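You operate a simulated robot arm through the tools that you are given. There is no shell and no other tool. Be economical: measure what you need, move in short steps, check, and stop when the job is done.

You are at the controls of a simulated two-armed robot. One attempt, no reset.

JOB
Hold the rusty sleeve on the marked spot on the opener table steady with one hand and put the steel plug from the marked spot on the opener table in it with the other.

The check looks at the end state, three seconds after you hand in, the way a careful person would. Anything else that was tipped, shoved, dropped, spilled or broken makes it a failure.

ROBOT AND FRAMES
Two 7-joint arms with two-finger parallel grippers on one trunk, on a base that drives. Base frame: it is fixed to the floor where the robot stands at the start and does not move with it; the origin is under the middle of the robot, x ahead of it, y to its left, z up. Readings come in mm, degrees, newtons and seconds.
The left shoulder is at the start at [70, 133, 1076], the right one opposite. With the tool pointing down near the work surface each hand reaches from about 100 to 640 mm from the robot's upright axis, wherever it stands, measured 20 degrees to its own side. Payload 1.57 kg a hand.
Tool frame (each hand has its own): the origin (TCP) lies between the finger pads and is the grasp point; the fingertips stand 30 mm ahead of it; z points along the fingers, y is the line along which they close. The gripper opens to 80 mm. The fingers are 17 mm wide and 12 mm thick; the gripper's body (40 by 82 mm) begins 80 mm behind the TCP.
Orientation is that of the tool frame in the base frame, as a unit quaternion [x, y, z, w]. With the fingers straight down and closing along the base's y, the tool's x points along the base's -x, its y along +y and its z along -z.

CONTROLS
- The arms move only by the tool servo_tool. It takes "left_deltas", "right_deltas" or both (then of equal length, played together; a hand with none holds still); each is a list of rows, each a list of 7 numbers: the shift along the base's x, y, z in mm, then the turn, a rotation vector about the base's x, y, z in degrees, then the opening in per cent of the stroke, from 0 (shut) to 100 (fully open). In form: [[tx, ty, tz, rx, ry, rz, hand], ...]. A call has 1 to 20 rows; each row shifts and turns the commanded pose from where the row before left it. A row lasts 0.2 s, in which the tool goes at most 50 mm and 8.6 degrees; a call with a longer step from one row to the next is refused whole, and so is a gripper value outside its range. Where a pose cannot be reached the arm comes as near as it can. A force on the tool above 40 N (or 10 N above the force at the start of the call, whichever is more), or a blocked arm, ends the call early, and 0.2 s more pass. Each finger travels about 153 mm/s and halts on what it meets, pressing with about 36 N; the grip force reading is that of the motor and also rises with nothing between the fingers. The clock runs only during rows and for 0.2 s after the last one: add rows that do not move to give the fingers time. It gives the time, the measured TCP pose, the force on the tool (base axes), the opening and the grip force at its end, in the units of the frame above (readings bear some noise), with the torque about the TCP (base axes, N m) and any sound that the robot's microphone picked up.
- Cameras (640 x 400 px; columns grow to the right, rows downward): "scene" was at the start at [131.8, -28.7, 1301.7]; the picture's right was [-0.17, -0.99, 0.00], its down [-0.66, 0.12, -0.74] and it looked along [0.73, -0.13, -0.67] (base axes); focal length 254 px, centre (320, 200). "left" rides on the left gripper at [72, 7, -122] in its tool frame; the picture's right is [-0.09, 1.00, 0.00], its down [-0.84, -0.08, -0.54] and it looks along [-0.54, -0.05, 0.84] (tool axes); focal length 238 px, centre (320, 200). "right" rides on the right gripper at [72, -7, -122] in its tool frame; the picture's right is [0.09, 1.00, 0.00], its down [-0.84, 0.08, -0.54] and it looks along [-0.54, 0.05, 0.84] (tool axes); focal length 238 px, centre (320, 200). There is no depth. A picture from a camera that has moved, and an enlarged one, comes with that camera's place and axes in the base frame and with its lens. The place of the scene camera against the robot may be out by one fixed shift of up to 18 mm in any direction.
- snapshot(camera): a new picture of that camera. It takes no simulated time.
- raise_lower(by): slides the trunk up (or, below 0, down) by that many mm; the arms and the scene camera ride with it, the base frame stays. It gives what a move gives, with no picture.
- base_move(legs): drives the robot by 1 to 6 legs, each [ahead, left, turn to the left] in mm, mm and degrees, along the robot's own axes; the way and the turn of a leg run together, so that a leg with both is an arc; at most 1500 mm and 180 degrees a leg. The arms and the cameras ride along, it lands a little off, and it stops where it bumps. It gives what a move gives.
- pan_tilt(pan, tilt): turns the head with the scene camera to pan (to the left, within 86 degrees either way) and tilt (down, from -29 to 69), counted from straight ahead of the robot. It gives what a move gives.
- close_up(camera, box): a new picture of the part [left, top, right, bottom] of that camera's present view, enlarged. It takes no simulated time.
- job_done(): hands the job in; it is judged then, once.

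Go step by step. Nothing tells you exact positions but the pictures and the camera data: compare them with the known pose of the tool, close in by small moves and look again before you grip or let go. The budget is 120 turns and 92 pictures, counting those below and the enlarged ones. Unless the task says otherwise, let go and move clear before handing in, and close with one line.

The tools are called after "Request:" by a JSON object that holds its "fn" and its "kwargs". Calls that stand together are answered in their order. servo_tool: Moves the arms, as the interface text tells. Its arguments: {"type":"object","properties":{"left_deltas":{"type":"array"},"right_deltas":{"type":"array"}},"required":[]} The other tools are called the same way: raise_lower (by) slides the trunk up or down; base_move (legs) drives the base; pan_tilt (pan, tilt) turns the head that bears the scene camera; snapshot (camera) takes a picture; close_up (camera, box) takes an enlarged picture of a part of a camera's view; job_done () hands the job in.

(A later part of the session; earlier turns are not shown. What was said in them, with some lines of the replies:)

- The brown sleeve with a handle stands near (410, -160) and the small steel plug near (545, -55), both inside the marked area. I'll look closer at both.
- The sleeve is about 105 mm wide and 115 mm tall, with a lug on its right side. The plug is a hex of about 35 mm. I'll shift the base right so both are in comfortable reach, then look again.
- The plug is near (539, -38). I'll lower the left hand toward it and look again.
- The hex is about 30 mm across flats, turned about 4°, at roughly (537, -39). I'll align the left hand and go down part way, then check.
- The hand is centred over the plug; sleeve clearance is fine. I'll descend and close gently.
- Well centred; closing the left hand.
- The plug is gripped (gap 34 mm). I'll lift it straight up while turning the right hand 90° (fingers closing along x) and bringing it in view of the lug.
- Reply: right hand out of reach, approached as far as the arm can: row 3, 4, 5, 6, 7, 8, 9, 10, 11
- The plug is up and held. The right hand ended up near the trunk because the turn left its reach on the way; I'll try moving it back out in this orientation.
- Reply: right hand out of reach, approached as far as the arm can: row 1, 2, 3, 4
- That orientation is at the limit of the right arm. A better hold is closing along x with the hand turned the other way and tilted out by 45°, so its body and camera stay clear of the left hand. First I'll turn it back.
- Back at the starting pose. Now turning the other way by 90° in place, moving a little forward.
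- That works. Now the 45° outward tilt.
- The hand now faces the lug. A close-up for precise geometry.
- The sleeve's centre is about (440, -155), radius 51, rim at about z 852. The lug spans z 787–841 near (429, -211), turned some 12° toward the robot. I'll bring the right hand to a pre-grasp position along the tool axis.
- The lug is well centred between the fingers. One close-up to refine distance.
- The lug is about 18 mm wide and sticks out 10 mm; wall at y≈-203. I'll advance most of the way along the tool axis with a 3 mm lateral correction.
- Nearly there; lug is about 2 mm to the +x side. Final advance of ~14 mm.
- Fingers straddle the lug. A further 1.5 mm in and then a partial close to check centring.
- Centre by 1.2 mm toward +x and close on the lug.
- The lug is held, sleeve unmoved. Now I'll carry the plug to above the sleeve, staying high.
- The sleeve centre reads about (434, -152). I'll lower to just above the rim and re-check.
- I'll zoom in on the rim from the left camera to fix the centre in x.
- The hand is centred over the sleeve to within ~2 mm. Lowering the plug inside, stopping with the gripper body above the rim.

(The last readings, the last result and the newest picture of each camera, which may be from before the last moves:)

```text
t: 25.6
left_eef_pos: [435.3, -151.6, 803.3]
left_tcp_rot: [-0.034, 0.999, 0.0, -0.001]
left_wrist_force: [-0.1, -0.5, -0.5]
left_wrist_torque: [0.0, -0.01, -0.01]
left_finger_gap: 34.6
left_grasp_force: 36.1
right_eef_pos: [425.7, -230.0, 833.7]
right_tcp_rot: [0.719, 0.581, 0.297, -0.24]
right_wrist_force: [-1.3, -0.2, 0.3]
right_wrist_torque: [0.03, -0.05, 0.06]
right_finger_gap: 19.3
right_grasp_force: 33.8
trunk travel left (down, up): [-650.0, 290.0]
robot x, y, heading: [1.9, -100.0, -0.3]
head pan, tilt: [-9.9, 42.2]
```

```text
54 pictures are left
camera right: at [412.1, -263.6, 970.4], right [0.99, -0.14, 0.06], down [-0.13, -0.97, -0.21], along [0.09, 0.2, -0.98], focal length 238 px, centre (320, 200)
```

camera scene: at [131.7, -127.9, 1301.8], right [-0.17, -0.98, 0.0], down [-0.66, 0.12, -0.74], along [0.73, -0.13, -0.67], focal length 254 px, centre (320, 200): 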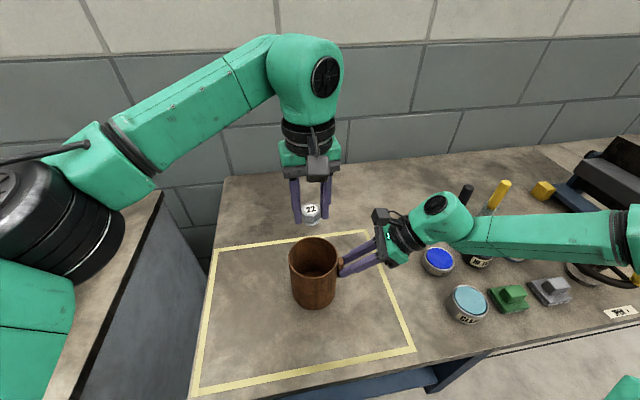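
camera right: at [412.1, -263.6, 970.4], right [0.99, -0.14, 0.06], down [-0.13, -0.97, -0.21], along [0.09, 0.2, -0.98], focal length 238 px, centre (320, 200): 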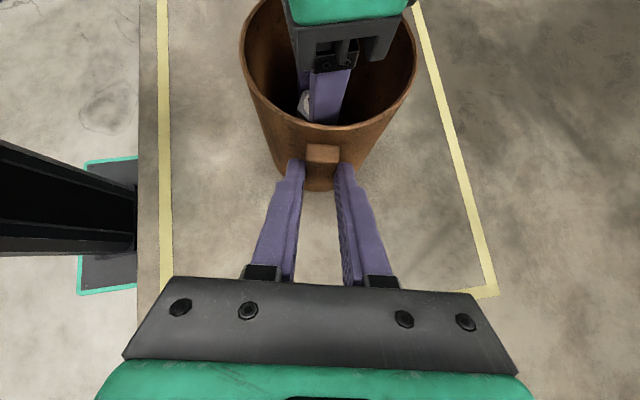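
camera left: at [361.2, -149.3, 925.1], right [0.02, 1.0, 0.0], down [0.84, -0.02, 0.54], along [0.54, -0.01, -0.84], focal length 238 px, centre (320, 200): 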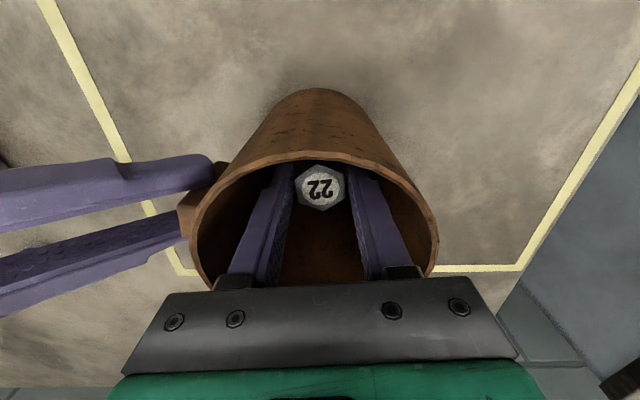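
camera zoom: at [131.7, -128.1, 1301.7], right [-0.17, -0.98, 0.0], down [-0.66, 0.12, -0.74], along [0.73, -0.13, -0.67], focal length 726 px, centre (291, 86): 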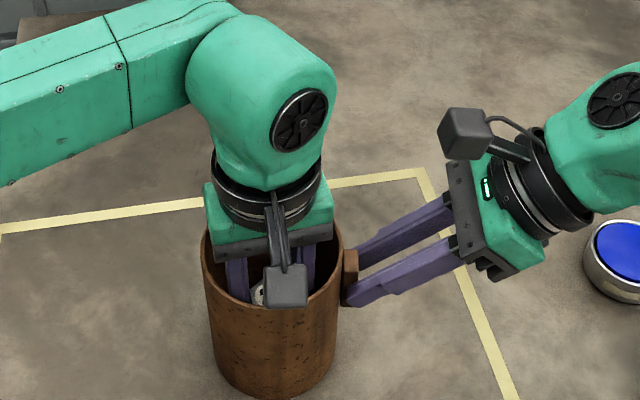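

Everything is clear. I'll lower another ~20 mm (gripper body just above the rim) and check before letting go.

Request:
{"fn": "servo_tool", "kwargs": {"left_deltas": [[1, 0, -7, 0, 0, 0, 20], [0, 0, -7, 0, 0, 0, 20], [0, 0, -6, 0, 0, 0, 20], [0, 0, 0, 0, 0, 0, 20]], "right_deltas": [[0, 0, 0, 0, 0, 0, 15], [0, 0, 0, 0, 0, 0, 15], [0, 0, 0, 0, 0, 0, 15], [0, 0, 0, 0, 0, 0, 15]]}}

Request:
{"fn": "snapshot", "kwargs": {"camera": "right"}}

Request:
{"fn": "snapshot", "kwargs": {"camera": "left"}}

```text
t: 26.6
left_eef_pos: [438.0, -150.0, 784.2]
left_tcp_rot: [-0.035, 0.999, 0.0, 0.0]
left_wrist_force: [-0.1, -0.2, -0.8]
left_wrist_torque: [0.05, 0.0, 0.0]
left_finger_gap: 34.3
left_grasp_force: 35.9
right_eef_pos: [425.7, -231.7, 832.1]
right_tcp_rot: [0.718, 0.581, 0.297, -0.241]
right_wrist_force: [-0.9, 1.3, -0.3]
right_wrist_torque: [0.02, -0.02, 0.1]
right_finger_gap: 19.6
right_grasp_force: 33.6
trunk travel left (down, up): [-650.0, 290.0]
robot x, y, heading: [-3.2, -98.0, 0.0]
head pan, tilt: [-9.9, 42.2]
```

```text
53 pictures are left
camera right: at [412.1, -263.6, 970.4], right [0.99, -0.14, 0.06], down [-0.13, -0.97, -0.21], along [0.09, 0.2, -0.98], focal length 238 px, centre (320, 200)
```

right: 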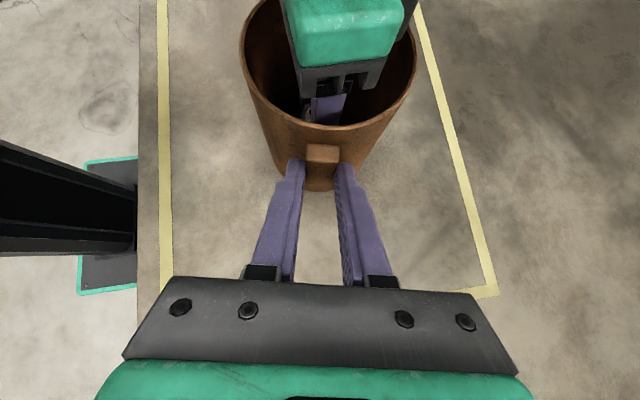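

```text
52 pictures are left
camera left: at [362.6, -148.9, 906.1], right [0.02, 1.0, 0.0], down [0.84, -0.02, 0.54], along [0.54, -0.01, -0.84], focal length 238 px, centre (320, 200)
```

left: 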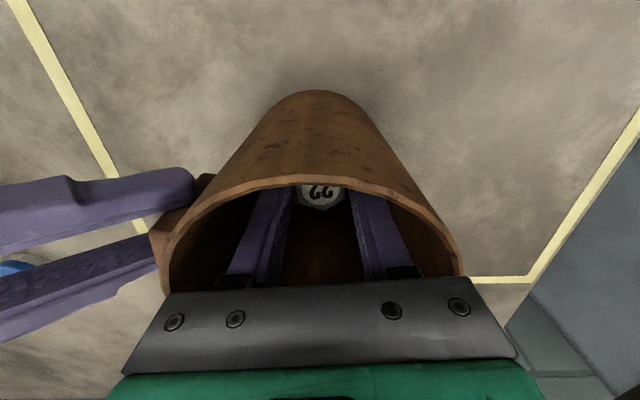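

The plug is deep inside with no contact. Releasing it now with a modest opening.

Request:
{"fn": "servo_tool", "kwargs": {"left_deltas": [[0, 0, 0, 0, 0, 0, 52], [0, 0, 0, 0, 0, 0, 60], [0, 0, 0, 0, 0, 0, 60], [0, 0, 0, 0, 0, 0, 60]], "right_deltas": [[0, 0, 0, 0, 0, 0, 15], [0, 0, 0, 0, 0, 0, 15], [0, 0, 0, 0, 0, 0, 15], [0, 0, 0, 0, 0, 0, 15]]}}

Request:
{"fn": "snapshot", "kwargs": {"camera": "left"}}

```text
t: 27.6
left_eef_pos: [436.0, -150.9, 785.0]
left_tcp_rot: [-0.035, 0.999, 0.0, -0.001]
left_wrist_force: [0.6, -0.3, -0.4]
left_wrist_torque: [0.01, 0.03, -0.02]
left_finger_gap: 48.1
left_grasp_force: 0.1
right_eef_pos: [425.5, -231.0, 832.3]
right_tcp_rot: [0.718, 0.581, 0.297, -0.242]
right_wrist_force: [-1.0, 0.3, -0.1]
right_wrist_torque: [0.02, -0.01, 0.07]
right_finger_gap: 19.6
right_grasp_force: 33.2
trunk travel left (down, up): [-650.0, 290.0]
robot x, y, heading: [-0.4, -97.1, -0.4]
head pan, tilt: [-9.9, 42.2]
```

```text
51 pictures are left
camera left: at [362.6, -148.8, 906.3], right [0.02, 1.0, 0.0], down [0.84, -0.02, 0.54], along [0.54, -0.01, -0.84], focal length 238 px, centre (320, 200)
```

left: 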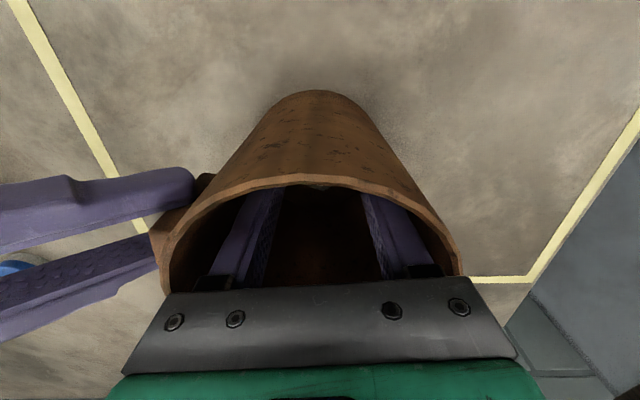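

The plug has dropped to the bottom. Raising the left hand straight out with the right hand still holding.

Request:
{"fn": "servo_tool", "kwargs": {"left_deltas": [[0, 0, 20, 0, 0, 0, 60], [0, 0, 25, 0, 0, 0, 60], [0, 0, 25, 0, 0, 0, 60], [0, 0, 25, 0, 0, 0, 60], [0, 0, 25, 0, 0, 0, 60], [0, 0, 25, 0, 0, 0, 60], [0, 0, 25, 0, 0, 0, 60], [0, 0, 25, 0, 0, 0, 60], [0, 0, 25, 0, 0, 0, 60], [0, 0, 0, 0, 0, 0, 60]], "right_deltas": [[0, 0, 0, 0, 0, 0, 15], [0, 0, 0, 0, 0, 0, 15], [0, 0, 0, 0, 0, 0, 15], [0, 0, 0, 0, 0, 0, 15], [0, 0, 0, 0, 0, 0, 15], [0, 0, 0, 0, 0, 0, 15], [0, 0, 0, 0, 0, 0, 15], [0, 0, 0, 0, 0, 0, 15], [0, 0, 0, 0, 0, 0, 15], [0, 0, 0, 0, 0, 0, 15]]}}

Request:
{"fn": "close_up", "kwargs": {"camera": "left", "box": [240, 50, 400, 190]}}

```text
t: 29.8
left_eef_pos: [436.9, -149.6, 1005.4]
left_tcp_rot: [-0.035, 0.999, 0.0, 0.0]
left_wrist_force: [-0.4, 0.0, 0.9]
left_wrist_torque: [0.02, 0.04, -0.01]
left_finger_gap: 47.7
left_grasp_force: 0.1
right_eef_pos: [425.7, -231.5, 833.4]
right_tcp_rot: [0.719, 0.58, 0.298, -0.241]
right_wrist_force: [-0.4, 0.0, -0.2]
right_wrist_torque: [-0.08, 0.0, 0.05]
right_finger_gap: 19.4
right_grasp_force: 33.6
trunk travel left (down, up): [-650.0, 290.0]
robot x, y, heading: [2.4, -102.3, -0.0]
head pan, tilt: [-9.9, 42.2]
```

```text
2.86 times, centred on (320, 120) of left
camera zoom: at [362.7, -147.9, 1126.5], right [0.02, 1.0, 0.0], down [0.84, -0.02, 0.54], along [0.54, -0.01, -0.84], focal length 681 px, centre (320, 429)
```

zoom: 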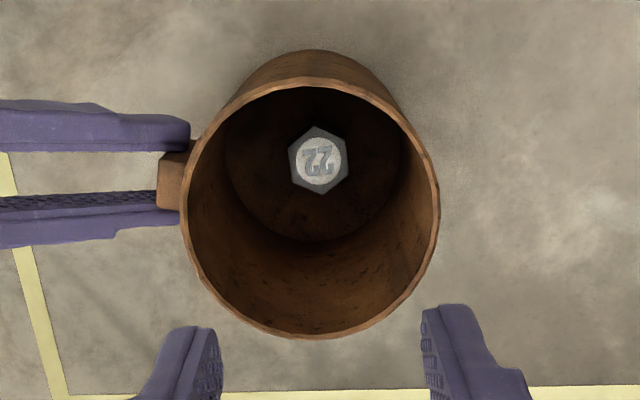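

The plug stands upright on the bottom of the sleeve. Now I'll open the right hand and back out along its axis.

Request:
{"fn": "servo_tool", "kwargs": {"right_deltas": [[0, 0, 0, 0, 0, 0, 30], [0, 0, 0, 0, 0, 0, 45], [0, 0, 0, 0, 0, 0, 60], [0, 0, 0, 0, 0, 0, 60], [-2, -10, 10, 0, 0, 0, 60], [-3, -14, 14, 0, 0, 0, 60], [-4, -20, 20, 0, 0, 0, 60], [-4, -20, 20, 0, 0, 0, 60], [-4, -20, 20, 0, 0, 0, 60], [-4, -20, 20, 0, 0, 0, 60], [0, 0, 0, 0, 0, 0, 60]], "left_deltas": [[0, 0, 0, 0, 0, 0, 60], [0, 0, 0, 0, 0, 0, 60], [0, 0, 0, 0, 0, 0, 60], [0, 0, 0, 0, 0, 0, 60], [0, 0, 0, 0, 0, 0, 60], [0, 0, 0, 0, 0, 0, 60], [0, 10, 5, 0, 0, 0, 60], [0, 20, 5, 0, 0, 0, 60], [0, 20, 5, 0, 0, 0, 60], [0, 20, 5, 0, 0, 0, 60], [0, 20, 0, 0, 0, 0, 60]]}}

Request:
{"fn": "snapshot", "kwargs": {"camera": "scene"}}

Request:
{"fn": "snapshot", "kwargs": {"camera": "left"}}

```text
t: 32.1
left_eef_pos: [437.6, -59.7, 1026.1]
left_tcp_rot: [-0.036, 0.999, -0.001, 0.0]
left_wrist_force: [-0.3, -0.8, 0.9]
left_wrist_torque: [-0.02, -0.03, 0.02]
left_finger_gap: 48.1
left_grasp_force: 0.1
right_eef_pos: [405.9, -334.9, 936.6]
right_tcp_rot: [0.719, 0.581, 0.297, -0.241]
right_wrist_force: [-0.3, 0.1, -0.3]
right_wrist_torque: [-0.04, 0.01, 0.03]
right_finger_gap: 47.8
right_grasp_force: 0.1
trunk travel left (down, up): [-650.0, 290.0]
robot x, y, heading: [-1.1, -98.9, -0.1]
head pan, tilt: [-9.9, 42.2]
```

```text
49 pictures are left
camera scene: at [132.1, -126.5, 1301.7], right [-0.17, -0.98, 0.0], down [-0.66, 0.12, -0.74], along [0.73, -0.13, -0.67], focal length 254 px, centre (320, 200)
```

scene: 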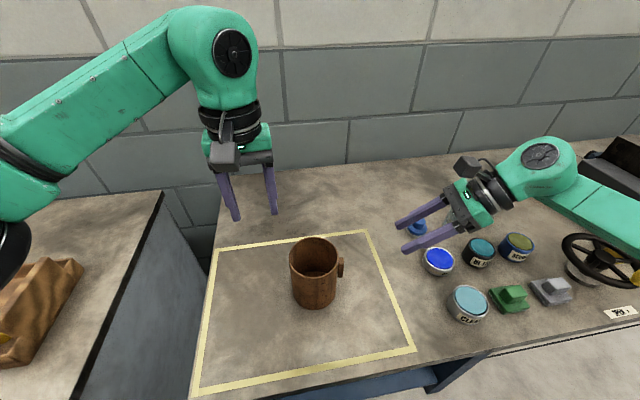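

```text
48 pictures are left
camera left: at [362.7, -58.1, 1146.5], right [0.02, 1.0, 0.0], down [0.84, -0.02, 0.54], along [0.54, -0.01, -0.84], focal length 238 px, centre (320, 200)
```

left: 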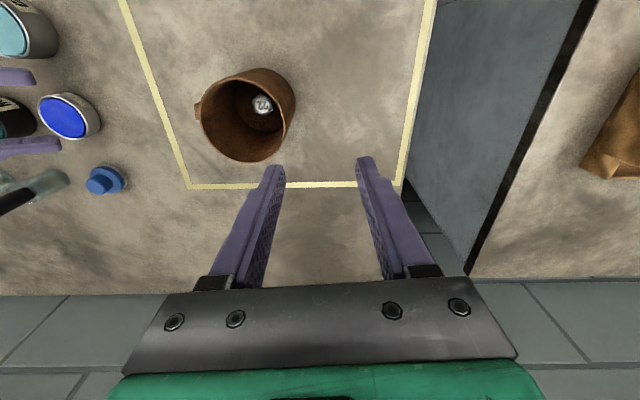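

The sleeve stands in its place with the plug inside, everything else is undisturbed, and both hands are clear. Handing in.

Request:
{"fn": "job_done", "kwargs": {}}

```text
The job is handed in.
```

The steel plug stands upright on the bottom of the rusty sleeve. The right hand held the sleeve steady by its lug while the left hand let the plug drop the last 20 mm or so. The sleeve did not move, both hands are clear, and the last pictures show nothing else disturbed.
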